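You operate a simulated robot arm through the tools that you are given. There is no shell and no other tool. Be economical: measure what you need, move in short steps, check, and stop when the job is done.

You run a simulated robot arm. Do the job below in one go: nothing can be reset, and whatever is moved stays where it is left.

TASK
Top the box on the grey disc up to 30 pegs.
Fine: a layer is 10 pegs; count dial to what the box lacks, counter slider at Half, drop them under the chute; spill none; disc out again.
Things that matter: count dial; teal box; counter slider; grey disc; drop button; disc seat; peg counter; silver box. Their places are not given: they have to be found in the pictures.

Only the result counts: the job must be done as asked and must still hold three seconds after the hand-in. Knocking over, shifting, dropping, spilling or breaking anything else fails it.

THE ROBOT
A 6-joint arm with a two-finger parallel gripper, fixed in place. Base frame: the origin is at the foot of the arm, x ahead of it, y to its left, z up. Lengths are in mm, angles in degrees, forces in N, time in s.
With the tool pointing down near the work surface it reaches from about 340 to 760 mm from the base axis. Its first joint turns from -66.0 to 66.0 degrees. Payload 2.45 kg.
The tool frame sits at the grasp point between the pads (the TCP): z along the fingers, y along the line on which they close. The tips reach 24 mm beyond it. Largest opening 68 mm; finger width 17, thickness 10; the body of the gripper, 40 by 70 mm, starts 41 mm behind the TCP.
Orientation is told as [roll, pitch, yaw] about the base's x, y, z axes, in that order, counted from this pose: with the fingers straight down and closing along the base's y, the tool's x points along the base's -x, its y along +y and its z along -z.

THE INTERFACE
- The arm moves only by the tool servo_tool. Its argument "steps" is a list of rows, each a list of 7 numbers: the shift along the base's x, y, z in mm, then the turn, a rotation vector about the base's x, y, z in degrees, then the gripper command, from -1 (fully open) to 1 (shut), values between in proportion. In form: [[x, y, z, rx, ry, rz, hand], ...]. A call has 1 to 10 rows; each row shifts and turns the commanded pose from where the row before left it. Each row takes 0.2 s and may step no farther than 50 mm and 8.6 degrees from the row before; otherwise, or with a gripper value out of range, the whole call is refused. Where a pose cannot be reached the arm comes as near as it can. A force on the tool above 40 N (or 10 N above the force at the start of the call, whichever is more), or a blocked arm, ends the call early, and 0.2 s more pass. Each finger travels about 108 mm/s and halts on what it meets, pressing with about 35 N; the grip force reading is that of the motor and also rises with nothing between the fingers. The clock runs only during rows and for 0.2 s after the last one: add rows that do not move to give the fingers time. It gives the time, the measured TCP pose, the force on the tool (base axes), the opening and the grip force at its end, in the units of the frame above (readings bear some noise).
- Cameras (640 x 400 px; columns grow to the right, rows downward): "scene" is fixed at [166.6, 406.1, 1473.2]; the picture's right is [-0.79, -0.61, 0.00], its down [-0.30, 0.39, -0.87] and it looks along [0.53, -0.69, -0.49] (base axes); focal length 321 px, centre (320, 200). "wrist" rides on the gripper at [-32, 0, -39] in the tool frame; the picture's right is [0.00, -1.00, 0.00], its down [0.97, 0.00, -0.24] and it looks along [0.24, 0.00, 0.97] (tool axes); focal length 218 px, centre (320, 200).
- camera(camera): a new picture of that camera. No time passes.
- measure_at(camera, pixels): for up to 12 pixels [column, row] of the newest picture of that camera ("zoom" is the newest enlarged one), the place [x, y, z] in the base frame of the surface seen there, good to about 3 mm. No time passes.
- zoom(camera, box): a new picture of the part [left, top, right, bottom] of that camera's present view, enlarged. No time passes.
- finish_job(): hands the job in; it is judged then, once.

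Keep the steps short. Do not move on a guess: measure, check each grasp and each placing, and mend mistakes. In all there are 80 turns and 46 pictures (those below and enlarged ones count). Leave the gripper open and the arm clear of the work at the hand-in unless told otherwise, and finish with a single line.

The tools are called by a JSON object that holds its "name" and its "arguments". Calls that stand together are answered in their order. servo_tool: Moves the arm, as the interface text tells. Its arguments: {"type":"object","properties":{"steps":{"type":"array","items":{"type":"array","items":{"type":"number"}}}},"required":["steps"]} The other tools are called the same way: camera (camera) takes a picture; measure_at (camera, pixels) gives the place of the surface under pixels of a picture; zoom (camera, box) takes an enlarged picture of a part of a camera's view; finish_job () hands the job in.

At the start:

```text
time: 0.0
eef_pos: [459.6, -134.3, 1153.5]
ee_rot: [0.0, -0.2, 0.0]
wrist_force: [-0.2, -0.2, -0.7]
width: 68.0
gripper_force: 0.1
```

scene: 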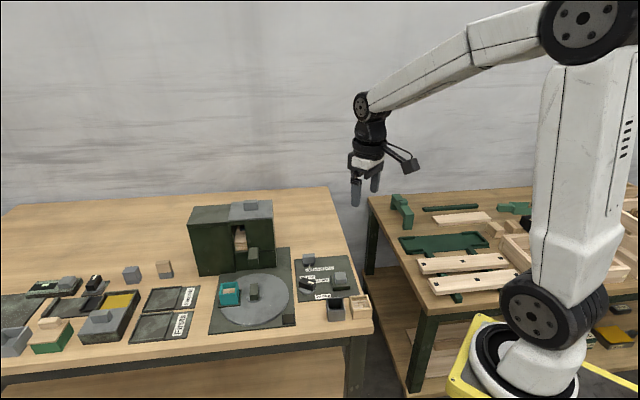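
wrist: 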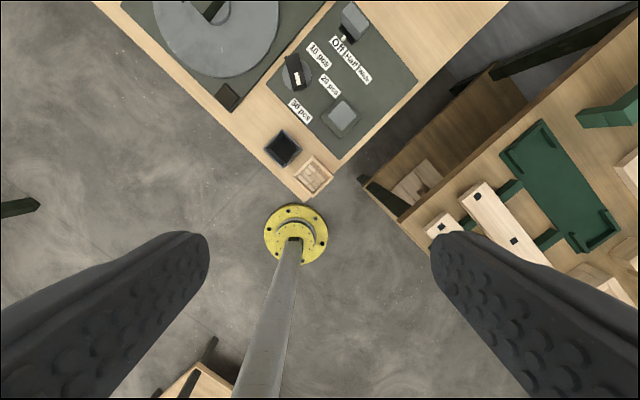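

I see the machine with a grey disc and teal box around (240,295), and a panel with dial and slider at (325,280). I'll zoom in on these.

{"name": "zoom", "arguments": {"camera": "scene", "box": [180, 190, 300, 340]}}

{"name": "zoom", "arguments": {"camera": "scene", "box": [280, 240, 380, 330]}}

{"name": "zoom", "arguments": {"camera": "wrist", "box": [240, 0, 430, 200]}}

{"name": "zoom", "arguments": {"camera": "scene", "box": [0, 250, 210, 360]}}

```text
2.67 times, centred on (240, 265) of scene
```

zoom: 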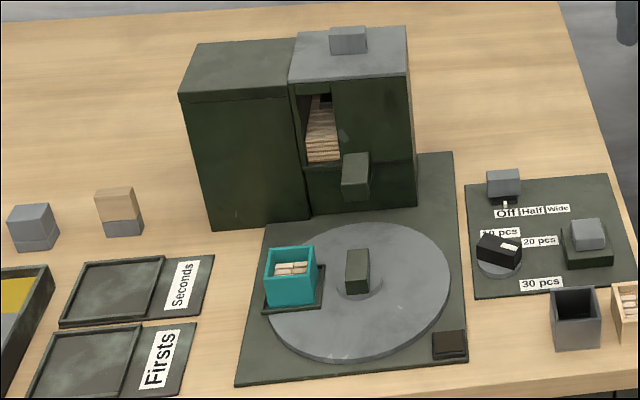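

```text
4.44 times, centred on (330, 285) of scene
```

zoom: 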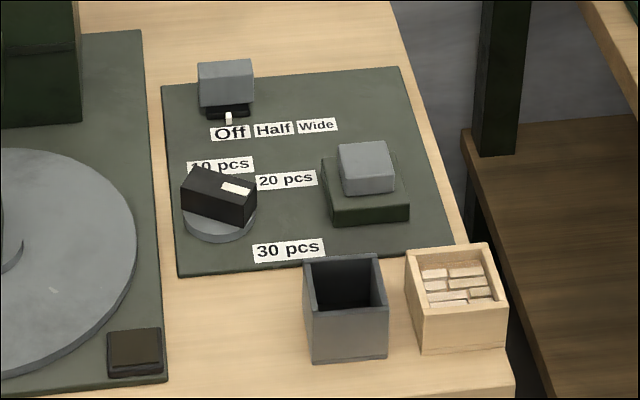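

```text
2.00 times, centred on (335, 100) of wrist
```

zoom: 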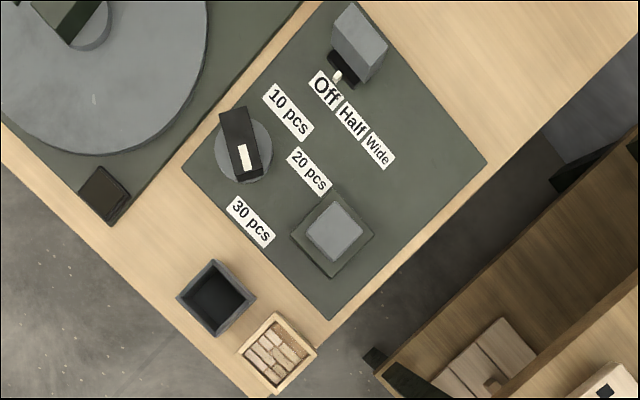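

```text
3.05 times, centred on (105, 305) of scene
```

zoom: 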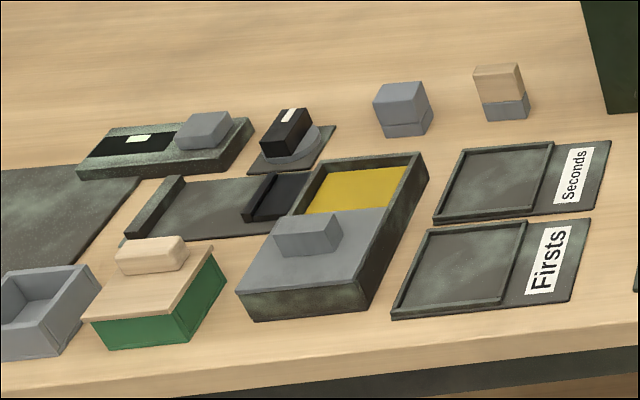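

The teal box sits on the disc seat and holds some pegs. The panel has a slider (at Off), a dial and a button. I'll measure the main points.

{"name": "measure_at", "arguments": {"camera": "scene", "pixels": [[229, 288], [254, 286], [254, 246], [307, 282], [308.6, 257], [340.6, 274], [335, 305], [280, 262], [235, 318], [240, 240], [325, 290], [251, 204]]}}

{"name": "measure_at", "arguments": {"camera": "wrist", "pixels": [[350, 20], [292, 68], [298, 78], [341, 117], [316, 55], [283, 150], [337, 44], [346, 58], [363, 73], [215, 10], [330, 85], [300, 110]]}}

```text
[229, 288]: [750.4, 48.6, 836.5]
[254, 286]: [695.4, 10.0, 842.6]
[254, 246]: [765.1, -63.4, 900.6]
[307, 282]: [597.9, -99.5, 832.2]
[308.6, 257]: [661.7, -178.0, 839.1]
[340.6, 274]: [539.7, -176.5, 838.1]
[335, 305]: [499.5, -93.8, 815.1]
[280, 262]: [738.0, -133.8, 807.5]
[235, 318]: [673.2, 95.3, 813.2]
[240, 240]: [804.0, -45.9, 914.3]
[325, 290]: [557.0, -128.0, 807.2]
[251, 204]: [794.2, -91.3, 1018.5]
```

```text
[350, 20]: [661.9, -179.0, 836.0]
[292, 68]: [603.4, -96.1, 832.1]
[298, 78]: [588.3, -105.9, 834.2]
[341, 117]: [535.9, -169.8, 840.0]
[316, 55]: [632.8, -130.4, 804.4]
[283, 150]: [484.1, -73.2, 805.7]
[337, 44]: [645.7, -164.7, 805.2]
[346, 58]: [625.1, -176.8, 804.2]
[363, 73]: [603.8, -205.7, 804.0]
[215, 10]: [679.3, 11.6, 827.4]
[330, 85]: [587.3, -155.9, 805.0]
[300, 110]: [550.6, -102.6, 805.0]
```

Next I'll move above the disc to look into the teal box and see the disc from overhead.

{"name": "servo_tool", "arguments": {"steps": [[36, 25, -15, 0, 0, 0, -1], [36, 25, -15, 0, 0, 0, -1], [36, 25, -15, 0, 0, 0, -1], [36, 25, -15, 0, 0, 0, -1], [36, 25, -15, 0, 0, 0, -1], [36, 25, -15, 0, 0, 0, -1], [0, 0, 0, 0, 0, 0, -1]]}}

{"name": "camera", "arguments": {"camera": "wrist"}}

```text
time: 1.6
eef_pos: [678.1, 16.6, 1062.7]
ee_rot: [0.0, -0.2, 0.0]
wrist_force: [-0.2, 0.1, 0.7]
width: 68.1
gripper_force: 0.0
```

```text
39 pictures are left
```

wrist: 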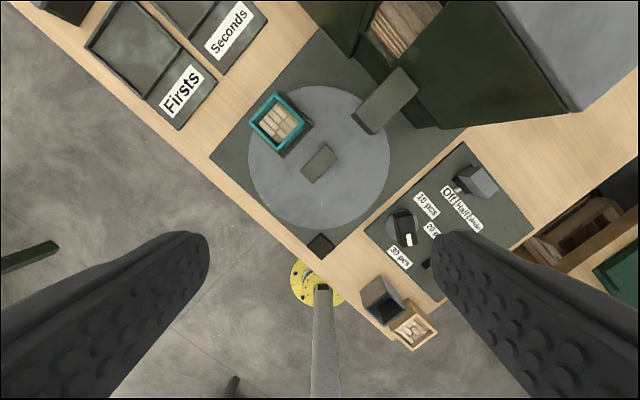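

Now I'll zoom on the teal box and the disc.

{"name": "zoom", "arguments": {"camera": "wrist", "box": [240, 85, 320, 160]}}

{"name": "zoom", "arguments": {"camera": "wrist", "box": [220, 40, 420, 260]}}

{"name": "measure_at", "arguments": {"camera": "wrist", "pixels": [[276, 120], [268, 115], [285, 130], [294, 112], [262, 102], [318, 162], [250, 180], [388, 150], [320, 88], [321, 225], [385, 100], [320, 245]]}}

```text
5.33 times, centred on (280, 122) of wrist
```

zoom: 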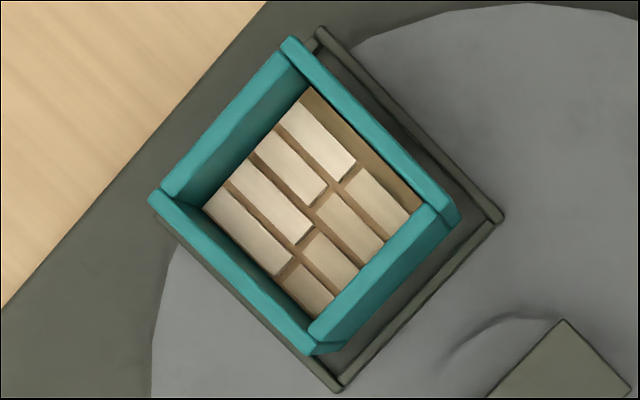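

```text
1.82 times, centred on (320, 150) of wrist
```

zoom: 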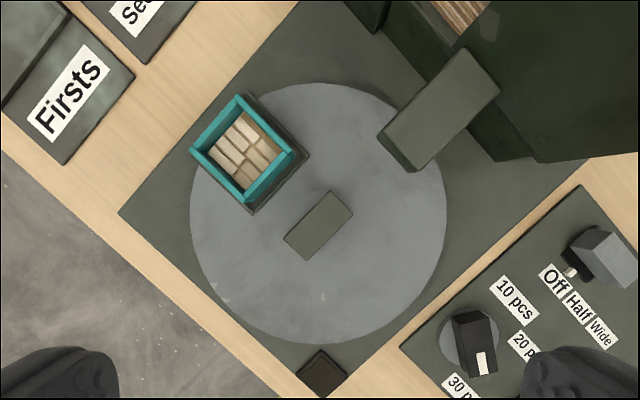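

```text
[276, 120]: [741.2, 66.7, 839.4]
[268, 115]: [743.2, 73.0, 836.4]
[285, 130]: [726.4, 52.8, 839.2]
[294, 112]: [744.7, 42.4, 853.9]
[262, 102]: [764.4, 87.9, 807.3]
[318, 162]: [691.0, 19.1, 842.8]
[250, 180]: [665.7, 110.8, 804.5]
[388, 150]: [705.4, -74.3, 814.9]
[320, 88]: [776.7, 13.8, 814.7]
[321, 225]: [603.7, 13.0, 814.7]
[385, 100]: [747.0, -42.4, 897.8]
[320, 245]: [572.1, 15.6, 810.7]
```

The teal box shows a layer of pegs at z≈838, with its rim at z≈854. I need to know how many layers there are, so I'll move in closer above the box.

{"name": "servo_tool", "arguments": {"steps": [[10, 15, -34, 0, 0, 0, -1], [10, 15, -34, 0, 0, 0, -1], [6, 12, -34, 0, 0, 0, -1], [0, 0, 0, 0, 0, 0, -1]]}}

{"name": "camera", "arguments": {"camera": "wrist"}}

{"name": "zoom", "arguments": {"camera": "wrist", "box": [250, 70, 410, 220]}}

```text
time: 2.6
eef_pos: [701.5, 55.0, 963.4]
ee_rot: [0.1, -0.2, 0.1]
wrist_force: [0.0, 0.6, -0.2]
width: 68.1
gripper_force: 0.1
```

```text
36 pictures are left
```

wrist: 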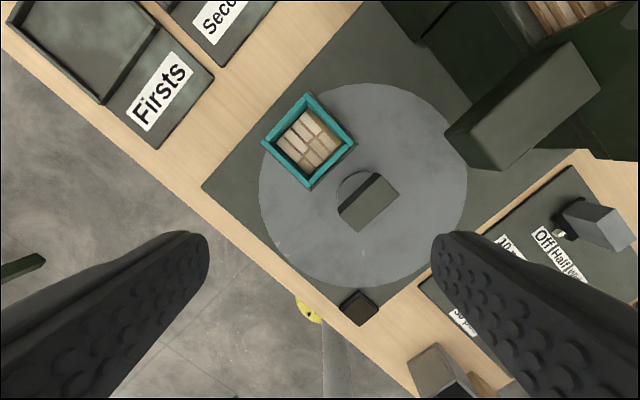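

```text
2.67 times, centred on (330, 145) of wrist
```

zoom: 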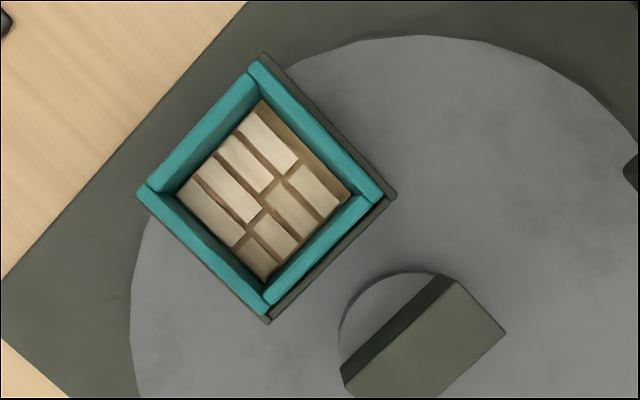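

{"name": "zoom", "arguments": {"camera": "wrist", "box": [255, 85, 365, 195]}}

{"name": "measure_at", "arguments": {"camera": "wrist", "pixels": [[306, 138], [299, 143], [313, 145], [317, 134], [314, 125], [310, 152], [323, 118], [309, 184], [350, 145], [355, 145], [267, 143], [306, 97]]}}

{"name": "measure_at", "arguments": {"camera": "scene", "pixels": [[360, 304], [358, 301], [363, 302], [349, 297], [367, 297], [371, 319], [355, 320], [360, 300], [362, 306], [335, 300], [222, 292], [340, 303]]}}

```text
3.64 times, centred on (310, 140) of wrist
```

zoom: 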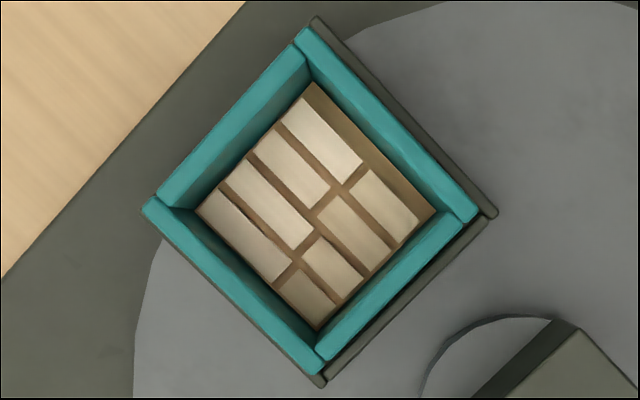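

```text
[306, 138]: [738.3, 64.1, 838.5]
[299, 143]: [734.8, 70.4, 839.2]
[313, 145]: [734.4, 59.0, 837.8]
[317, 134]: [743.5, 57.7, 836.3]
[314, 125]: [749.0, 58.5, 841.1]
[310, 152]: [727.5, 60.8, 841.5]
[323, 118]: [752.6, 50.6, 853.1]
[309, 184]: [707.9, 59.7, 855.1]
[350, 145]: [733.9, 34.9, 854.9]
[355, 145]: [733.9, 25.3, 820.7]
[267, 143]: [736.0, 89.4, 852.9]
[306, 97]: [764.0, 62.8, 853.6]
```

```text
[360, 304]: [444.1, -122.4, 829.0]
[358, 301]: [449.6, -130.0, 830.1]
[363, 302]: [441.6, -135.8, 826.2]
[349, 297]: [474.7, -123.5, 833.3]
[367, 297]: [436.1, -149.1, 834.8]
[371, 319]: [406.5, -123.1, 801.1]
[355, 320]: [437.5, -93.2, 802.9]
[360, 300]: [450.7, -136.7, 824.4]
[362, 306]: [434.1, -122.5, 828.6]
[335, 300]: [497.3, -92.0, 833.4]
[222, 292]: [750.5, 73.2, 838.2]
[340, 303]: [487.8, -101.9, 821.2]
```

The heights fit two layers: the pegs are about 16 mm above the teal box's floor, and the reference box's full 30 reaches about 25 mm. So the box holds 20 and lacks 10. Next I'll measure the chute and disc handle geometry.

{"name": "measure_at", "arguments": {"camera": "wrist", "pixels": [[451, 133], [476, 160], [570, 48], [595, 85], [460, 150], [500, 160], [374, 178], [343, 208], [361, 227], [394, 196], [350, 187], [412, 85]]}}

{"name": "measure_at", "arguments": {"camera": "scene", "pixels": [[251, 261], [258, 261], [249, 247], [259, 247], [247, 256], [255, 300], [245, 297], [262, 292], [247, 290], [257, 290]]}}

{"name": "zoom", "arguments": {"camera": "scene", "box": [210, 225, 300, 320]}}

```text
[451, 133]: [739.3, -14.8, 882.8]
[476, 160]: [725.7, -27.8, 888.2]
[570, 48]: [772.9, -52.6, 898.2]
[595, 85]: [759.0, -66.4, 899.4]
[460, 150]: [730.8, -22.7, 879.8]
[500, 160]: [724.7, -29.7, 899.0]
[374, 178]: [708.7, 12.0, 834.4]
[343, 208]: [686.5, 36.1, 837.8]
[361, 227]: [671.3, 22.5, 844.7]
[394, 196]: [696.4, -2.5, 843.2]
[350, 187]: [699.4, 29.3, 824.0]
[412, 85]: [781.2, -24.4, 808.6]
```

```text
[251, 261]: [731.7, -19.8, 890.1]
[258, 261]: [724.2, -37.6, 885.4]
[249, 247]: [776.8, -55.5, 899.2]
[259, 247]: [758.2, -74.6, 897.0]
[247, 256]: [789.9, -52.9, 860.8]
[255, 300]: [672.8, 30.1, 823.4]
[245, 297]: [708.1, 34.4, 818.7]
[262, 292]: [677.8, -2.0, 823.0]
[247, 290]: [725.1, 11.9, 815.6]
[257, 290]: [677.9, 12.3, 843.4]
```

```text
4.21 times, centred on (255, 272) of scene
```

zoom: 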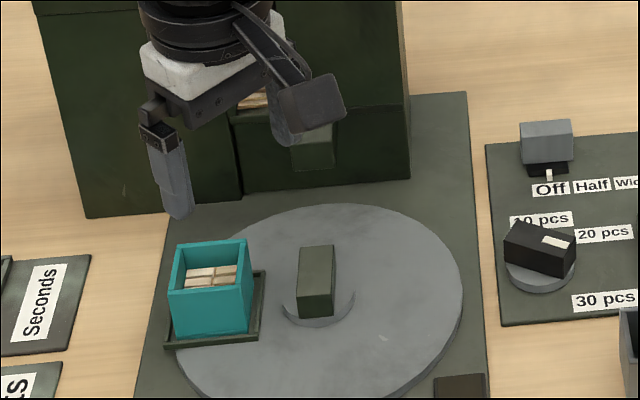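

The disc handle is a block 34 by 20 mm centred near (690,15), with its top at z≈844. The chute tip is about 55 mm from there. To keep the wrist camera off the chute I'll grip its narrow sides starting at yaw +135 and then turn by −90. First I'll rotate up here, clear of everything.

{"name": "servo_tool", "arguments": {"steps": [[-4, -20, 0, 0, 0, 8.4375, -1], [-7, -20, 0, 0, 0, 8.4375, -1], [0, 0, 0, 0, 0, 8.4375, -1], [0, 0, 0, 0, 0, 8.4375, -1], [0, 0, 0, 0, 0, 8.4375, -1], [0, 0, 0, 0, 0, 8.4375, -1], [0, 0, 0, 0, 0, 8.4375, -1], [0, 0, 0, 0, 0, 8.4375, -1]]}}

{"name": "servo_tool", "arguments": {"steps": [[0, 0, 0, 0, 0, 8.4375, -1], [0, 0, 0, 0, 0, 8.4375, -1], [0, 0, 0, 0, 0, 8.4375, -1], [0, 0, 0, 0, 0, 8.4375, -1], [0, 0, 0, 0, 0, 8.4375, -1], [0, 0, 0, 0, 0, 8.4375, -1], [0, 0, 0, 0, 0, 8.4375, -1], [0, 0, 0, 0, 0, 8.4375, -1], [0, 0, 0, 0, 0, 0, -1]]}}

{"name": "camera", "arguments": {"camera": "wrist"}}

```text
time: 4.4
eef_pos: [690.4, 17.6, 961.0]
ee_rot: [0.1, -0.3, 67.5]
wrist_force: [-0.6, 0.4, 0.1]
width: 68.0
gripper_force: 0.0
```

```text
time: 6.4
eef_pos: [691.5, 17.0, 961.8]
ee_rot: [0.0, -0.1, 135.2]
wrist_force: [0.2, 0.2, -0.1]
width: 68.1
gripper_force: 0.2
```

```text
32 pictures are left
```

wrist: 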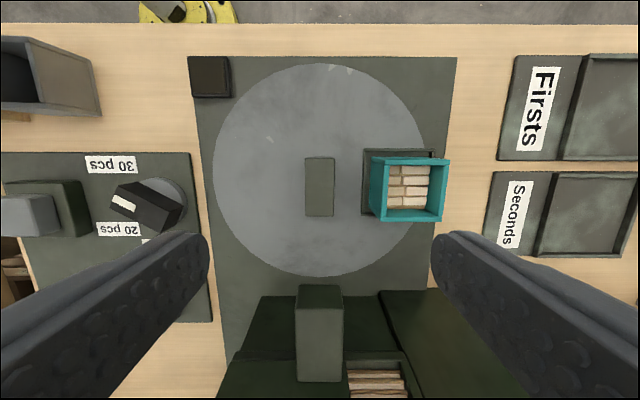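

Yaw 135 is reached and the handle lines up with the view (column 319). I'll measure its centre and the disc's centre.

{"name": "measure_at", "arguments": {"camera": "wrist", "pixels": [[308, 162], [331, 162], [308, 211], [331, 211], [319, 187], [215, 170], [425, 170], [320, 68], [320, 273], [321, 298], [430, 158], [382, 155]]}}

```text
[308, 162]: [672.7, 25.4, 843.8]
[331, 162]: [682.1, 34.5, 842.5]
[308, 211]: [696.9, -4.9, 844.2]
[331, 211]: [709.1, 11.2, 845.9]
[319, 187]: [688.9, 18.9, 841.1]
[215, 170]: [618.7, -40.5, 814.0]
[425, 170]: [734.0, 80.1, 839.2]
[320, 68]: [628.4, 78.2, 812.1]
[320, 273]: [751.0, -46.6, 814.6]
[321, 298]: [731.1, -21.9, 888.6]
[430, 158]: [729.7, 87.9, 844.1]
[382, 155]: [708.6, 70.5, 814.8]
```

The centre is at (690,16). I'll narrow the opening to about 45 mm so the fingers clear the teal box, then descend to TCP z≈852.

{"name": "servo_tool", "arguments": {"steps": [[-1, -1, -10, 0, 0, 0, -0.3], [0, 0, -30, 0, 0, 0, -0.3], [0, 0, -30, 0, 0, 0, -0.3], [0, 0, -25, 0, 0, 0, -0.3], [0, 0, -15, 0, 0, 0, -0.3], [0, 0, 0, 0, 0, 0, -0.3]]}}

{"name": "camera", "arguments": {"camera": "wrist"}}

```text
time: 7.1
eef_pos: [697.4, 21.4, 918.3]
ee_rot: [-1.0, 0.9, 135.5]
wrist_force: [-9.0, 10.2, 7.2]
width: 44.3
gripper_force: 0.0
stopped in row 3: the force on the tool passed its limit (the readings are from after the stop); the commanded pose is now the measured one
```

```text
31 pictures are left
```

wrist: 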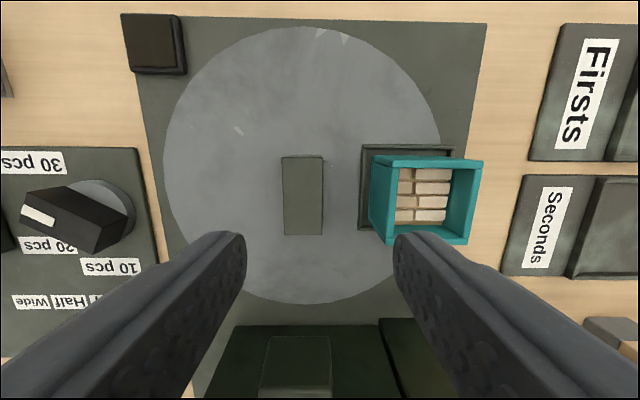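

I hit something at z≈918, pushed away from the chute side. I'll back up first, then look.

{"name": "servo_tool", "arguments": {"steps": [[-3, 3, 12, 0, 0, 0, -0.3], [-4, -8, 20, 0, 0, 0, -0.3], [0, 0, 0, 0, 0, 0, -0.3]]}}

{"name": "zoom", "arguments": {"camera": "scene", "box": [170, 110, 330, 330]}}

```text
time: 7.9
eef_pos: [688.9, 12.6, 948.4]
ee_rot: [-1.0, 0.7, 135.4]
wrist_force: [-0.4, 0.1, -0.2]
width: 44.2
gripper_force: 0.1
```

```text
1.82 times, centred on (250, 220) of scene
```

zoom: 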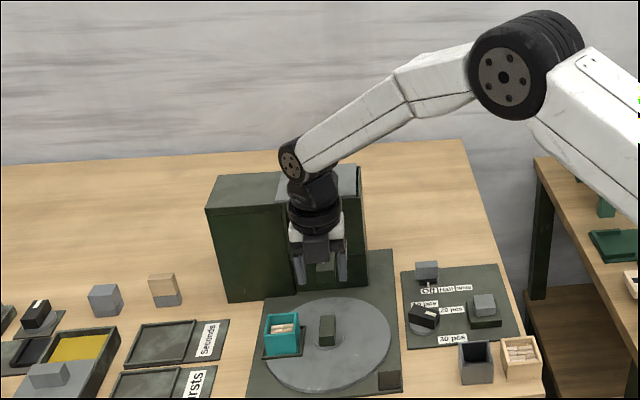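

{"name": "measure_at", "arguments": {"camera": "zoom", "pixels": [[207, 208], [225, 298], [280, 206], [362, 195], [365, 250], [285, 205], [318, 205], [318, 240], [345, 225], [300, 222], [340, 208], [352, 200]]}}

{"name": "zoom", "arguments": {"camera": "scene", "box": [220, 170, 290, 270]}}

```text
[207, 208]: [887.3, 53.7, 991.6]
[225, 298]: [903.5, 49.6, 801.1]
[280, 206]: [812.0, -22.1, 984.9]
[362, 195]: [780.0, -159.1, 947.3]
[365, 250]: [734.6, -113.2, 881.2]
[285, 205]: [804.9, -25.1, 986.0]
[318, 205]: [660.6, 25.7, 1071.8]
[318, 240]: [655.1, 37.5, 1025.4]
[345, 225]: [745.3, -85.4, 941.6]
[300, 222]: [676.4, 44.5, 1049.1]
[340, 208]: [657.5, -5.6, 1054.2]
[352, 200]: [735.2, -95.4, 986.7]
```

```text
4.00 times, centred on (255, 220) of scene
```

zoom: 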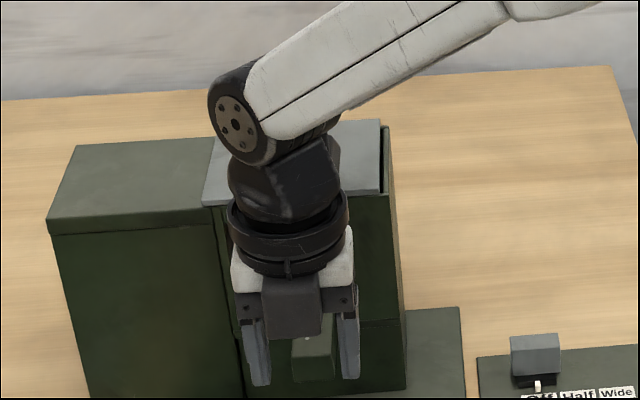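

The bulky block on the side of the gripper opposite the camera met the machine hood, so yaw 135 is not usable low down. The safe plan is two 45° half-turns with a regrasp: long-side grip yaw 45→0, then narrow-side grip yaw 90→45. I'll raise the arm and rotate to yaw 45.

{"name": "servo_tool", "arguments": {"steps": [[0, 0, 14, 0, 0, 0, -0.5], [0, 2, 0, 0, 0, -8.4, -0.5], [0, 1, 0, 0, 0, -8.4, -0.5], [0, 0, 0, 0, 0, -8.4, -0.5], [0, 0, 0, 0, 0, -8.4, -0.5], [0, 0, 0, 0, 0, -8.4, -0.5], [0, 0, 0, 0, 0, -8.4, -0.5], [0, 0, 0, 0, 0, -8.4, -0.5]]}}

{"name": "servo_tool", "arguments": {"steps": [[0, 0, 0, 0, 0, -8.4, -0.5], [0, 0, 0, 0, 0, -8.4, -0.5], [0, 0, 0, 0, 0, -8.4, -0.5], [0, 0, 0, 0, 0, -6.4, -0.5], [0, 0, 0, 0, 0, 0, -0.5], [0, 0, 0, 0, 0, 0, -0.5]]}}

```text
time: 9.7
eef_pos: [689.1, 16.9, 961.7]
ee_rot: [-0.9, 0.8, 76.4]
wrist_force: [-0.9, 0.5, -0.4]
width: 51.1
gripper_force: 0.1
```

```text
time: 11.1
eef_pos: [689.4, 15.9, 962.5]
ee_rot: [-0.9, 0.8, 45.0]
wrist_force: [-0.2, 0.1, -0.1]
width: 50.7
gripper_force: 0.0
```

Now I'll correct the small tilt and descend in steps to just above the handle.

{"name": "servo_tool", "arguments": {"steps": [[0.5, 0, -20, 1.2, 0.1, 0, -0.5], [0, 0, -30, 0, 0, 0, -0.5], [0, 0, -24, 0, 0, 0, -0.5], [0, 0, 0, 0, 0, 0, -0.5]]}}

{"name": "camera", "arguments": {"camera": "wrist"}}

{"name": "zoom", "arguments": {"camera": "scene", "box": [190, 140, 310, 330]}}

```text
time: 12.1
eef_pos: [691.6, 16.7, 888.3]
ee_rot: [-0.1, 0.0, 45.1]
wrist_force: [-0.3, -0.4, 0.1]
width: 51.1
gripper_force: 0.1
```

```text
28 pictures are left
```

wrist: 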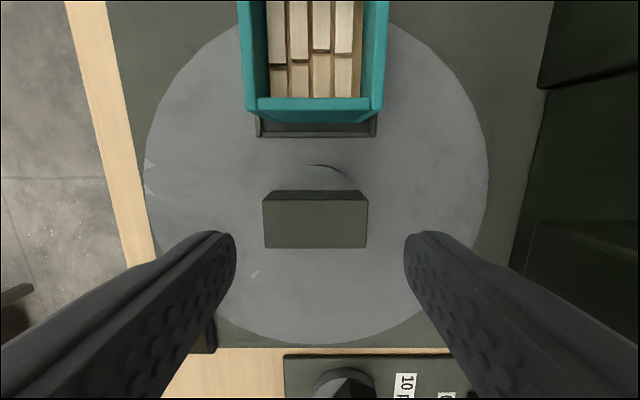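

```text
2.11 times, centred on (250, 235) of scene
```

zoom: 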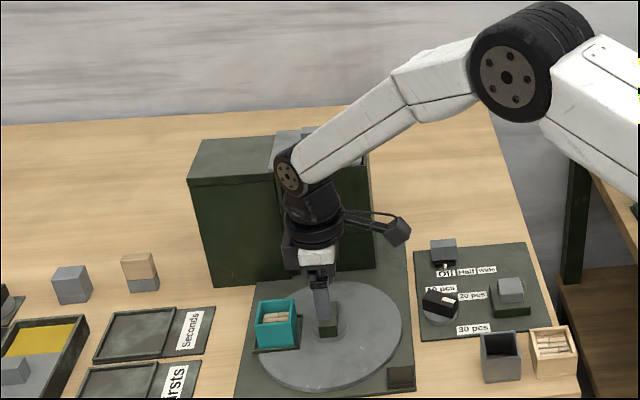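

Aligned and clear. I'll descend to z≈852 and close on the handle.

{"name": "servo_tool", "arguments": {"steps": [[-1.2, 0.3, -18, 0, 0, 0, -0.5], [0, 0, -18, 0, 0, 0, -0.5], [0, 0, 0, 0, 0, 0, -0.5], [0, 0, 0, 0, 0, 0, 0.3], [0, 0, 0, 0, 0, 0, 0.3], [0, 0, 0, 0, 0, 0, 0.3]]}}

```text
time: 13.5
eef_pos: [690.3, 19.0, 853.0]
ee_rot: [0.0, 0.1, 45.0]
wrist_force: [-0.5, 1.6, -3.9]
width: 43.9
gripper_force: 44.9
```

The handle is gripped (44 mm). I'll turn −15° first and check.

{"name": "servo_tool", "arguments": {"steps": [[0, 0, 0, 0, 0, -5, 0.3], [0, 0, 0, 0, 0, -5, 0.3], [0, 0, 0, 0, 0, -5, 0.3], [0, 0, 0, 0, 0, 0, 0.3]]}}

{"name": "camera", "arguments": {"camera": "wrist"}}

```text
time: 14.5
eef_pos: [689.0, 18.5, 853.5]
ee_rot: [-0.1, 0.0, 30.0]
wrist_force: [4.4, 3.9, -0.7]
width: 44.1
gripper_force: 45.0
```

```text
26 pictures are left
```

wrist: 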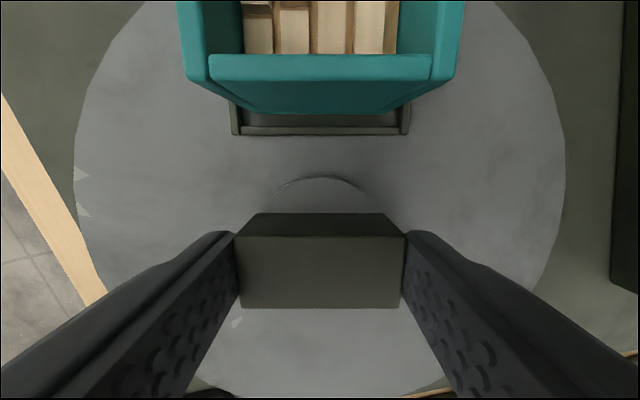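

The disc turns with the tool and the forces are small. I'll continue to yaw 0.

{"name": "servo_tool", "arguments": {"steps": [[0, 0, 0, 0, 0, -5, 0.3], [0, 0, 0, 0, 0, -5, 0.3], [0, 0, 0, 0, 0, -5, 0.3], [0, 0, 0, 0, 0, -5, 0.3], [0, 0, 0, 0, 0, -5, 0.3], [0, 0, 0, 0, 0, -5, 0.3], [0, 0, 0, 0, 0, 0, 0.3]]}}

{"name": "camera", "arguments": {"camera": "wrist"}}

{"name": "zoom", "arguments": {"camera": "scene", "box": [200, 200, 310, 330]}}

```text
time: 16.1
eef_pos: [689.5, 17.7, 853.7]
ee_rot: [0.1, 0.0, 0.0]
wrist_force: [2.6, 5.0, 12.2]
width: 43.8
gripper_force: 45.3
```

```text
25 pictures are left
```

wrist: 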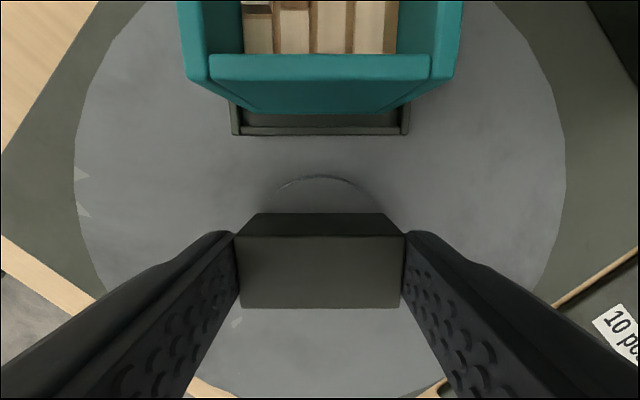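

```text
3.08 times, centred on (255, 265) of scene
```

zoom: 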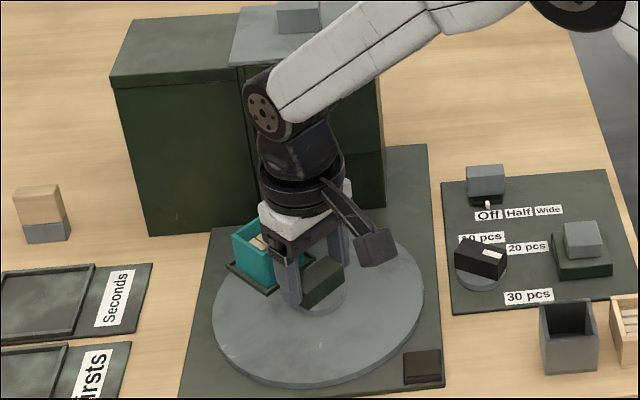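

At yaw 0 the disc has turned half way, with the box at the top of the view. I'll release, rise, rotate to yaw 90 and regrasp on the narrow sides.

{"name": "servo_tool", "arguments": {"steps": [[0, 0, 0, 0, 0, 0, -0.5], [0, 0, 0, 0, 0, 0, -0.5], [0, 0, 25, 0, 0, 0, -0.5], [0, 0, 25, 0, 0, 0, -0.5], [0, 0, 0, 0, 0, 8.5, -0.5], [0, 0, 0, 0, 0, 8.5, -0.5], [0, 0, 0, 0, 0, 8.5, -0.5], [0, 0, 0, 0, 0, 8.5, -0.5], [0, 0, 0, 0, 0, 8.5, -0.5]]}}

{"name": "servo_tool", "arguments": {"steps": [[0, 0, 0, 0, 0, 8.5, -0.5], [0, 0, 0, 0, 0, 8.5, -0.5], [0, 0, 0, 0, 0, 8.5, -0.5], [0, 0, 0, 0, 0, 8.5, -0.5], [0, 0, 0, 0, 0, 8.5, -0.5], [0, 0, 0, 0, 0, 5, -0.5], [0, 0, 0, 0, 0, 0, -0.5]]}}

{"name": "camera", "arguments": {"camera": "wrist"}}

```text
time: 18.1
eef_pos: [689.6, 17.2, 901.8]
ee_rot: [0.1, 0.0, 42.7]
wrist_force: [0.2, 0.0, -0.8]
width: 51.1
gripper_force: 0.1
```

```text
time: 19.7
eef_pos: [688.7, 17.9, 902.1]
ee_rot: [0.0, 0.2, 90.1]
wrist_force: [0.8, -0.9, -0.3]
width: 51.0
gripper_force: 0.1
```

```text
23 pictures are left
```

wrist: 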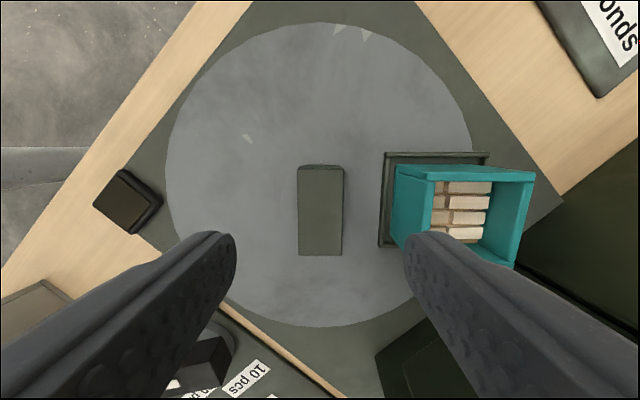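

Aligned. I'll narrow to 40 mm to keep clear of the box, then descend and grip.

{"name": "servo_tool", "arguments": {"steps": [[0.8, 0, 0, 0, 0, 0, -0.18], [0, 0, -20, 0, 0, 0, -0.18], [0, 0, -20, 0, 0, 0, -0.18], [0, 0, -9, 0, 0, 0, -0.18], [0, 0, 0, 0, 0, 0, -0.18], [0, 0, 0, 0, 0, 0, 0.7], [0, 0, 0, 0, 0, 0, 0.7], [0, 0, 0, 0, 0, 0, 0.7]]}}

```text
time: 21.5
eef_pos: [689.5, 18.1, 851.9]
ee_rot: [0.2, 0.2, 90.1]
wrist_force: [-17.3, -0.6, 7.2]
width: 21.9
gripper_force: 38.6
```

Gripped at 22 mm. I'll relieve the small side force and turn −45°.

{"name": "servo_tool", "arguments": {"steps": [[-1, 0, 0, 0, 0, -4.5, 0.7], [0, 0, 0, 0, 0, -4.5, 0.7], [0, 0, 0, 0, 0, -4.5, 0.7], [0, 0, 0, 0, 0, -4.5, 0.7], [0, 0, 0, 0, 0, -4.5, 0.7], [0, 0, 0, 0, 0, -4.5, 0.7], [0, 0, 0, 0, 0, -4.5, 0.7], [0, 0, 0, 0, 0, -4.5, 0.7], [0, 0, 0, 0, 0, -4.5, 0.7], [0, 0, 0, 0, 0, -4.5, 0.7]]}}

{"name": "camera", "arguments": {"camera": "wrist"}}

{"name": "zoom", "arguments": {"camera": "scene", "box": [200, 200, 310, 330]}}

```text
time: 23.7
eef_pos: [689.4, 17.3, 853.8]
ee_rot: [0.0, 0.2, 45.0]
wrist_force: [18.2, 7.0, -32.7]
width: 22.0
gripper_force: 39.1
```

```text
22 pictures are left
```

wrist: 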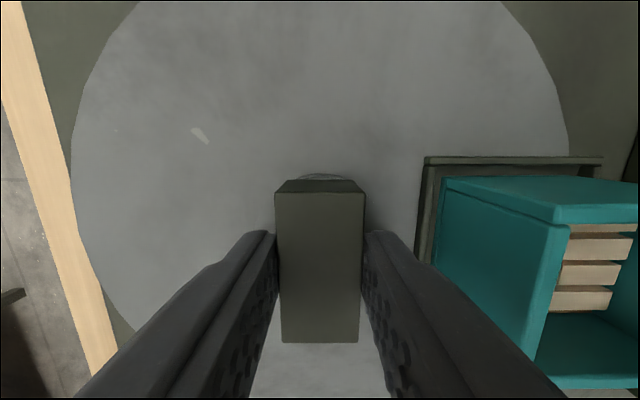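

```text
3.08 times, centred on (255, 265) of scene
```

zoom: 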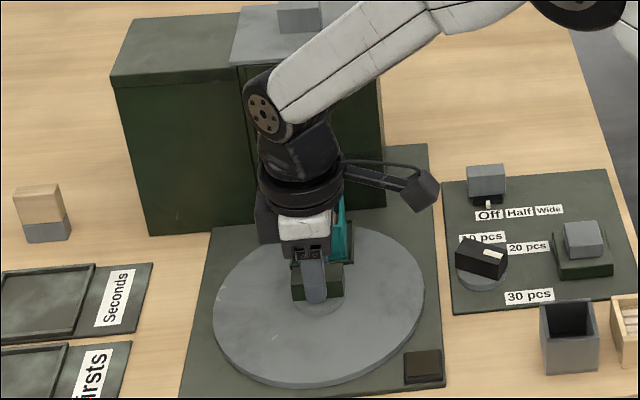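

The box is now under the chute. I'll release, rise and back off, then verify.

{"name": "servo_tool", "arguments": {"steps": [[0, 0, 0, 0, 0, 0, -0.2], [0, 0, 0, 0, 0, 0, -0.2], [0, 0, 20, 0, 0, 0, -0.2], [-5, 0, 40, 0, 0, 0, -0.5], [-20, -20, 40, 0, 0, -8, -0.5], [-25, -25, 10, 0, 0, -8, -0.5], [-25, -25, 0, 0, 0, -8, -0.5], [-25, -25, 0, 0, 0, -8, -0.5], [0, -10, 0, 0, 0, -8, -0.5]]}}

{"name": "camera", "arguments": {"camera": "wrist"}}

{"name": "zoom", "arguments": {"camera": "scene", "box": [200, 200, 310, 330]}}

```text
time: 25.7
eef_pos: [586.9, -89.4, 962.2]
ee_rot: [0.0, 0.0, 4.9]
wrist_force: [0.6, -0.7, 0.7]
width: 51.0
gripper_force: 0.1
```

```text
20 pictures are left
```

wrist: 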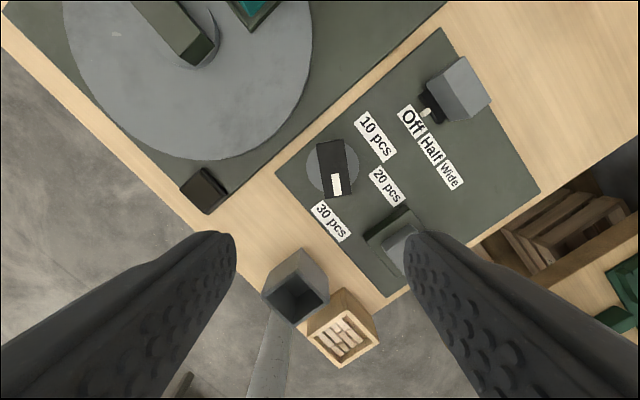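

```text
3.08 times, centred on (255, 265) of scene
```

zoom: 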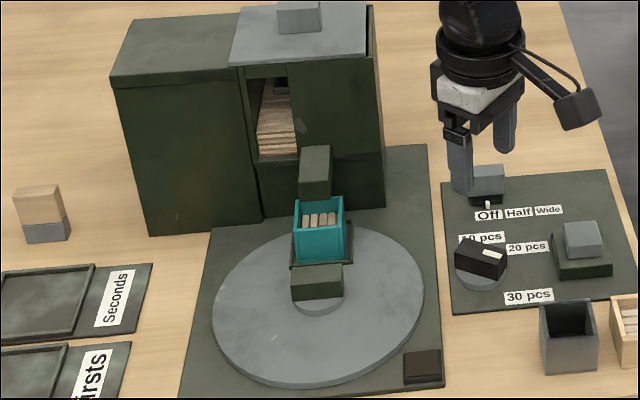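

The box sits right under the chute. Next is the dial, so I'll zoom on the panel and measure it.

{"name": "zoom", "arguments": {"camera": "wrist", "box": [270, 40, 510, 250]}}

{"name": "measure_at", "arguments": {"camera": "wrist", "pixels": [[322, 144], [344, 142], [327, 195], [350, 192], [333, 160], [337, 184], [375, 137], [386, 186], [331, 221], [308, 165], [455, 78], [410, 123]]}}

{"name": "measure_at", "arguments": {"camera": "scene", "pixels": [[251, 272], [265, 271], [258, 265], [253, 248], [261, 248], [252, 257]]}}

```text
1.90 times, centred on (390, 145) of wrist
```

zoom: 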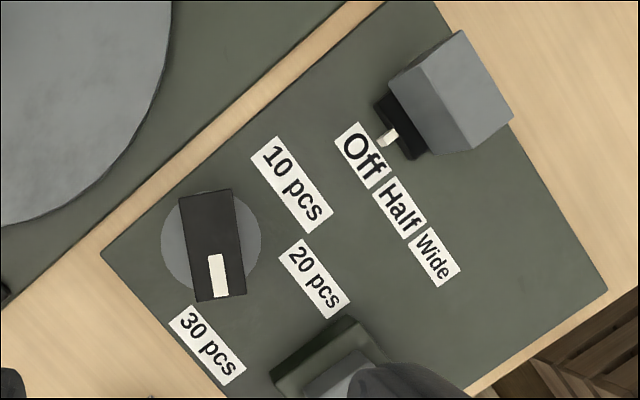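

```text
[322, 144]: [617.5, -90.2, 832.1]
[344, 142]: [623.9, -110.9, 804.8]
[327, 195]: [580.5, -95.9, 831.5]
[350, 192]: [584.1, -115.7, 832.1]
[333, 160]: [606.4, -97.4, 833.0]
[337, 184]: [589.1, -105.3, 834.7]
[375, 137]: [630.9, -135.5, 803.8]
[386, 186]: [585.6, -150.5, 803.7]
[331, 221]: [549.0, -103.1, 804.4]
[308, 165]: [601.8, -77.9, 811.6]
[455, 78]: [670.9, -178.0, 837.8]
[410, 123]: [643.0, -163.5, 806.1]
```

```text
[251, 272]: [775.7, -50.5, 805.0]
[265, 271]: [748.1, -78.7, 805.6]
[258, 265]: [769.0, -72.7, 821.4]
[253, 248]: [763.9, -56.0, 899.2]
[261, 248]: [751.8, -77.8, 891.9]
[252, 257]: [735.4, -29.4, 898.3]
```

The dial mark points at about −167°, which is 30 pcs. The labels are 60° apart, so 10 pcs is at about −45° and the dial needs +120°. The handle centre is about (600.5,−102.5). I'll align above it with yaw ≈14.

{"name": "servo_tool", "arguments": {"steps": [[7, -7, -20, 0, 0, 5, -0.4], [6.6, -6.1, -30, 0, 0, 4.5, -0.4], [0, 0, -20, 0, 0, 0, -0.4], [0, 0, 0, 0, 0, 0, -0.4]]}}

{"name": "camera", "arguments": {"camera": "wrist"}}

```text
time: 26.7
eef_pos: [601.6, -101.1, 893.5]
ee_rot: [-0.1, 0.0, 14.5]
wrist_force: [-0.6, 0.2, 0.0]
width: 47.5
gripper_force: 0.0
```

```text
17 pictures are left
```

wrist: 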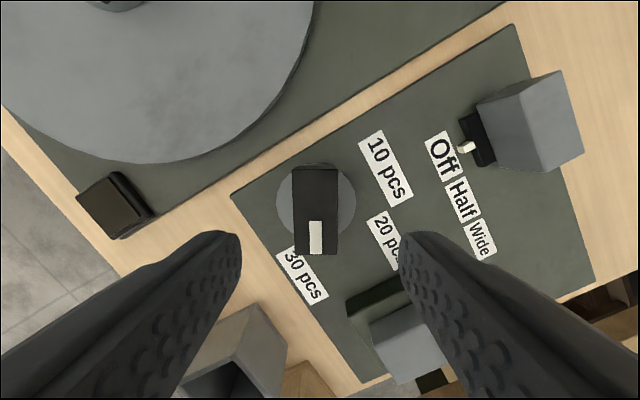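

{"name": "measure_at", "arguments": {"camera": "wrist", "pixels": [[296, 173], [334, 173], [297, 248], [335, 248], [279, 200], [353, 200], [512, 95], [545, 150], [490, 140], [467, 147], [390, 330], [425, 365]]}}

```text
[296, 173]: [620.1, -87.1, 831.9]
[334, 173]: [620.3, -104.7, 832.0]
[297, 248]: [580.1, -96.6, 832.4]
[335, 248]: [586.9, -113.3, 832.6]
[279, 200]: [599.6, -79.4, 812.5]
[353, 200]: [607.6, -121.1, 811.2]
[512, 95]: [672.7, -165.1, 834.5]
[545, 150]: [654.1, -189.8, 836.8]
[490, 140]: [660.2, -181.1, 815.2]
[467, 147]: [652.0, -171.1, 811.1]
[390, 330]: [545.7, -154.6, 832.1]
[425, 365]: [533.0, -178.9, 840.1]
```

The handle centre is about (601.5,−100). I'll descend to z≈840 and grip.

{"name": "servo_tool", "arguments": {"steps": [[0, 1, -20, 0, 0, 0, -0.4], [0, 0, -20, 0, 0, 0, -0.4], [0, 0, -13, 0, 0, 0, -0.4], [0, 0, 0, 0, 0, 0, -0.4], [0, 0, 0, 0, 0, 0, 0.7], [0, 0, 0, 0, 0, 0, 0.7], [0, 0, 0, 0, 0, 0, 0.7]]}}

```text
time: 28.3
eef_pos: [602.2, -100.4, 839.2]
ee_rot: [0.0, 0.1, 14.5]
wrist_force: [-1.4, 19.9, 0.7]
width: 26.2
gripper_force: 9.5
```

{"name": "servo_tool", "arguments": {"steps": [[0, 1, 0, 0, 0, 0, 0.8], [0, 0, 0, 0, 0, 0, 0.8], [0, 0, 0, 0, 0, 0, 0.8]]}}

```text
time: 29.1
eef_pos: [601.2, -100.2, 840.4]
ee_rot: [0.1, 0.3, 14.5]
wrist_force: [-14.8, 18.0, 5.2]
width: 23.8
gripper_force: 10.5
```

{"name": "camera", "arguments": {"camera": "wrist"}}

```text
16 pictures are left
```

wrist: 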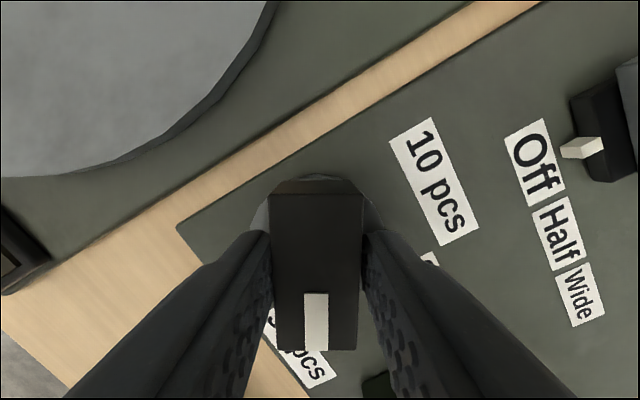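

{"name": "servo_tool", "arguments": {"steps": [[-0.5, 1, 0, 0, 0, 0, 1], [0, 0, 0, 0, 0, 0, 1], [0, 0, 0, 0, 0, 0, 1], [0, 0, 0, 0, 0, 0, 1]]}}

```text
time: 30.1
eef_pos: [602.3, -98.3, 841.0]
ee_rot: [-0.1, 0.2, 14.4]
wrist_force: [-11.1, 19.0, 1.9]
width: 21.7
gripper_force: 38.6
```

Firmly gripped now (21.7 mm). I'll turn +120 in stages and watch the force.

{"name": "servo_tool", "arguments": {"steps": [[0, 0.5, 0, 0, 0, 5, 1], [0, 0, 0, 0, 0, 5, 1], [0, 0, 0, 0, 0, 5, 1], [0, 0, 0, 0, 0, 5, 1], [0, 0, 0, 0, 0, 5, 1], [0, 0, 0, 0, 0, 5, 1]]}}

```text
time: 31.5
eef_pos: [602.8, -98.5, 840.2]
ee_rot: [0.0, 0.1, 44.7]
wrist_force: [-17.7, -8.2, 8.0]
width: 21.8
gripper_force: 38.9
```

{"name": "servo_tool", "arguments": {"steps": [[-1, -0.5, 0, 0, 0, 6, 1], [0, 0, 0, 0, 0, 6, 1], [0, 0, 0, 0, 0, 6, 1], [0, 0, 0, 0, 0, 6, 1], [0, 0, 0, 0, 0, 6, 1], [0, 0, 0, 0, 0, 6, 1], [0, 0, 0, 0, 0, 6, 1], [0, 0, 0, 0, 0, 3, 1], [0, 0, 0, 0, 0, 0, 1]]}}

```text
time: 33.5
eef_pos: [600.8, -97.7, 839.2]
ee_rot: [0.1, 0.1, 89.6]
wrist_force: [-3.0, -15.3, -19.2]
width: 22.0
gripper_force: 38.6
```

{"name": "servo_tool", "arguments": {"steps": [[0, -1, 0, 0, 0, 6, 1], [0, 0, 0, 0, 0, 6, 1], [0, 0, 0, 0, 0, 6, 1], [0, 0, 0, 0, 0, 6, 1], [0, 0, 0, 0, 0, 6, 1], [0, 0, 0, 0, 0, 6, 1], [0, 0, 0, 0, 0, 6, 1], [0, 0, 0, 0, 0, 3, 1], [0, 0, 0, 0, 0, 0, 1]]}}

{"name": "camera", "arguments": {"camera": "wrist"}}

```text
time: 35.5
eef_pos: [600.3, -98.6, 839.4]
ee_rot: [0.0, -0.1, 134.6]
wrist_force: [-3.3, 5.3, -24.1]
width: 21.8
gripper_force: 38.3
```

```text
15 pictures are left
```

wrist: 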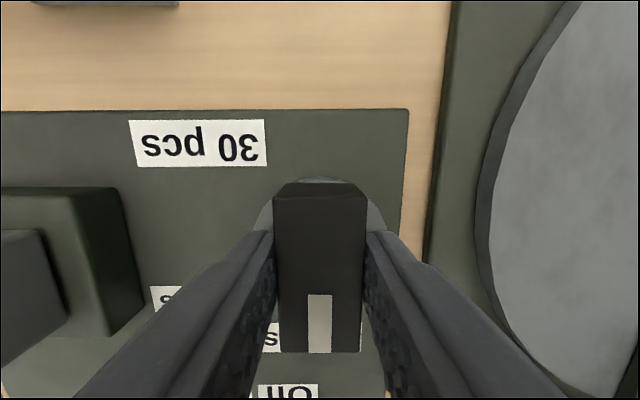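

The handle was carried round and the mark now points at 10 pcs (−45°). I'll release, rise and move over the slider, keeping yaw 135 because the fingers then close along its travel.

{"name": "servo_tool", "arguments": {"steps": [[0, 0, 0, 0, 0, 0, -0.4], [0, 0, 0, 0, 0, 0, -0.4], [0, 0, 35, 0, 0, 0, -0.4], [0, 0, 45, 0, 0, 0, -0.4], [20, -25, 30, 0, 0, 0, -0.6], [20, -28, 0, 0, 0, 0, -0.8], [15, -25, 0, 0, 0, 0, -0.8], [0, 0, 0, 0, 0, 0, -0.8]]}}

{"name": "camera", "arguments": {"camera": "wrist"}}

```text
time: 37.3
eef_pos: [650.9, -178.4, 949.5]
ee_rot: [0.0, 0.0, 134.5]
wrist_force: [0.0, -0.3, 0.3]
width: 61.4
gripper_force: 0.1
```

```text
14 pictures are left
```

wrist: 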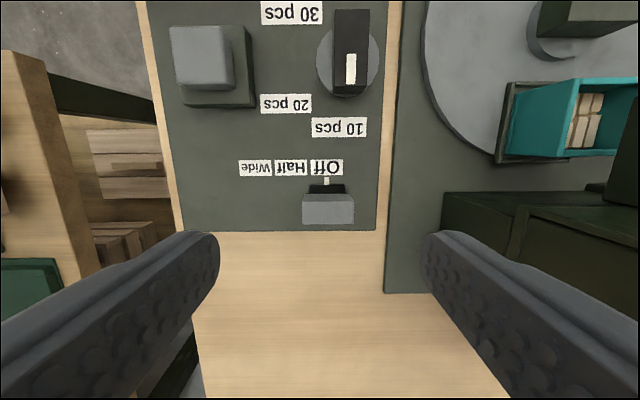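

{"name": "measure_at", "arguments": {"camera": "wrist", "pixels": [[306, 198], [351, 198], [306, 221], [351, 221], [328, 208], [327, 181], [327, 163], [291, 164], [255, 164], [310, 188], [345, 188], [351, 60]]}}

{"name": "zoom", "arguments": {"camera": "wrist", "box": [230, 100, 400, 240]}}

```text
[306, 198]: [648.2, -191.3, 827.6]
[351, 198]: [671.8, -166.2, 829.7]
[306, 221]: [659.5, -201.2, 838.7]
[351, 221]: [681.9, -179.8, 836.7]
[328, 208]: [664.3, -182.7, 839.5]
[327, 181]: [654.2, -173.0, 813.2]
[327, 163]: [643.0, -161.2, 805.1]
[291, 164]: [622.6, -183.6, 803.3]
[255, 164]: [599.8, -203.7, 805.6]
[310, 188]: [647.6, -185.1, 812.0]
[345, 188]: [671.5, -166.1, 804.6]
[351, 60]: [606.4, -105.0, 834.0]
```

```text
2.86 times, centred on (315, 170) of wrist
```

zoom: 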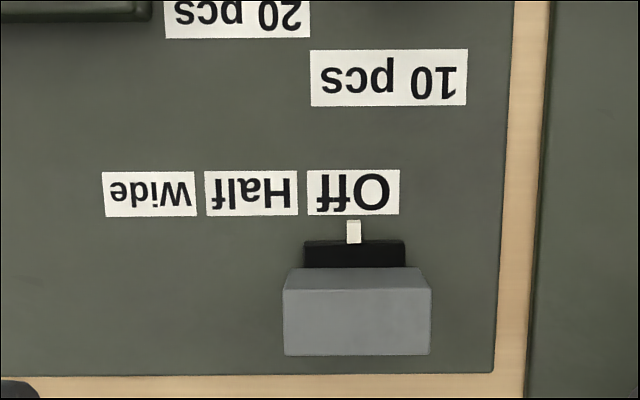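

The slider block is about 32 mm wide along its travel, centred near (665.5,−184) with its top at 838. Off→Half is (−21,−21.5). I'll move over it and descend to about 846.

{"name": "servo_tool", "arguments": {"steps": [[14.6, -5.6, -20, 0, 0, 0, -0.8], [0, 0, -30, 0, 0, 0, -0.8], [0, 0, -30, 0, 0, 0, -0.8], [0, 0, -15, 0, 0, 0, -0.8], [0, 0, -8, 0, 0, 0, -0.8], [0, 0, 0, 0, 0, 0, -0.8]]}}

{"name": "camera", "arguments": {"camera": "wrist"}}

```text
time: 38.7
eef_pos: [670.2, -183.6, 846.6]
ee_rot: [-0.1, 0.1, 134.5]
wrist_force: [-0.1, -0.4, -0.6]
width: 61.2
gripper_force: 0.0
```

```text
12 pictures are left
```

wrist: 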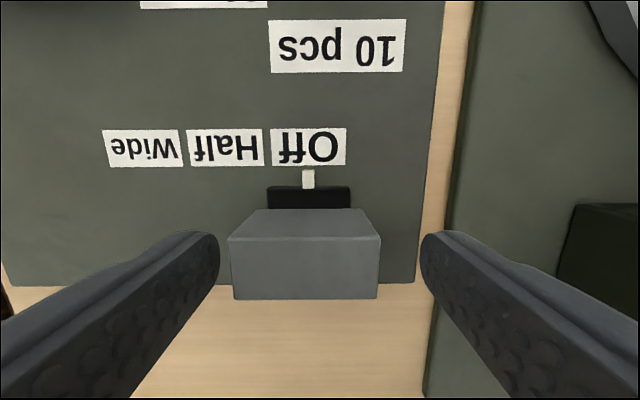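

The block is 16 px left, about 3.5 mm. I'll correct that, go down 4 mm and grip.

{"name": "servo_tool", "arguments": {"steps": [[-2.5, -2.5, -4, 0, 0, 0, -0.8], [0, 0, 0, 0, 0, 0, -0.8], [0, 0, 0, 0, 0, 0, 0.4], [0, 0, 0, 0, 0, 0, 0.4], [0, 0, 0, 0, 0, 0, 0.4]]}}

```text
time: 39.9
eef_pos: [666.9, -184.9, 843.6]
ee_rot: [-0.1, 0.0, 134.4]
wrist_force: [-5.6, -6.1, 1.2]
width: 37.4
gripper_force: 44.7
```

Gripped. I'll slide 30 mm toward Half.

{"name": "servo_tool", "arguments": {"steps": [[-4.3, -4.3, 0, 0, 0, 0, 0.4], [-4.3, -4.3, 0, 0, 0, 0, 0.4], [-4.3, -4.3, 0, 0, 0, 0, 0.4], [-4.2, -4.2, 0, 0, 0, 0, 0.4], [-4.2, -4.2, 0, 0, 0, 0, 0.4], [0, 0, 0, 0, 0, 0, 0.4]]}}

{"name": "camera", "arguments": {"camera": "wrist"}}

```text
time: 41.3
eef_pos: [645.9, -205.7, 842.6]
ee_rot: [0.0, 0.0, 134.6]
wrist_force: [0.6, 0.6, 1.9]
width: 37.4
gripper_force: 44.8
```

```text
11 pictures are left
```

wrist: 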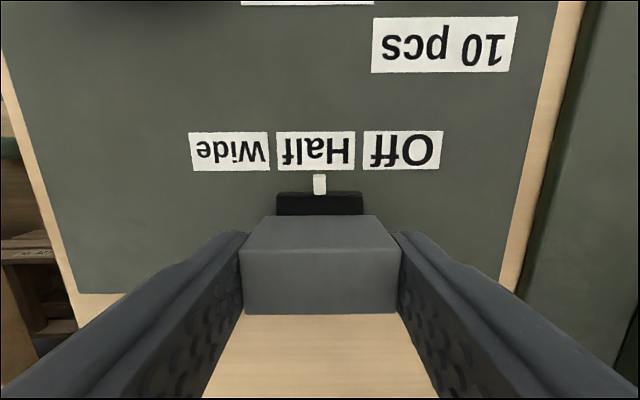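

The mark is about 1 mm short of the Half centre. I'll nudge it, release and rise, going back toward yaw 0 for the view and the button.

{"name": "servo_tool", "arguments": {"steps": [[-0.8, -0.8, 0, 0, 0, 0, 0.4], [0, 0, 0, 0, 0, 0, 0.4], [0, 0, 0, 0, 0, 0, -0.8], [0, 0, 0, 0, 0, 0, -0.8], [0, 0, 35, 0, 0, 0, -0.8], [0, 0, 45, 0, 0, 0, -0.8], [-25, 0, 30, 0, 0, -8, -0.8], [-35, 5, 0, 0, 0, -8, 0], [-35, 10, 0, 0, 0, -8, 1], [0, 0, 0, 0, 0, -8, 1]]}}

{"name": "camera", "arguments": {"camera": "wrist"}}

```text
time: 43.5
eef_pos: [549.6, -192.1, 953.0]
ee_rot: [0.0, 0.1, 102.3]
wrist_force: [-0.2, 0.3, -0.2]
width: 0.2
gripper_force: 23.5
```

```text
10 pictures are left
```

wrist: 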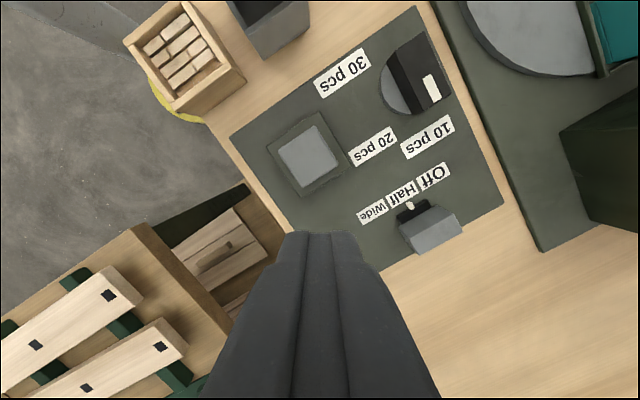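

The slider mark is at Half and the dial mark at 10. I'll measure the button top, and check the slider mark against its label.

{"name": "measure_at", "arguments": {"camera": "wrist", "pixels": [[307, 155], [282, 147], [314, 130], [333, 160], [302, 180], [410, 206], [402, 196], [434, 178], [372, 211], [431, 88]]}}

```text
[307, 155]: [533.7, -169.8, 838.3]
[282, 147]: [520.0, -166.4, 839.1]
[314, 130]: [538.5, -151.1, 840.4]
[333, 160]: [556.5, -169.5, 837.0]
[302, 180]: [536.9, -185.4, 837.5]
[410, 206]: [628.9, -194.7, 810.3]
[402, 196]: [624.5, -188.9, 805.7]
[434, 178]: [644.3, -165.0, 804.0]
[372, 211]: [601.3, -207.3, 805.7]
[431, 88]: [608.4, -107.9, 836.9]
```

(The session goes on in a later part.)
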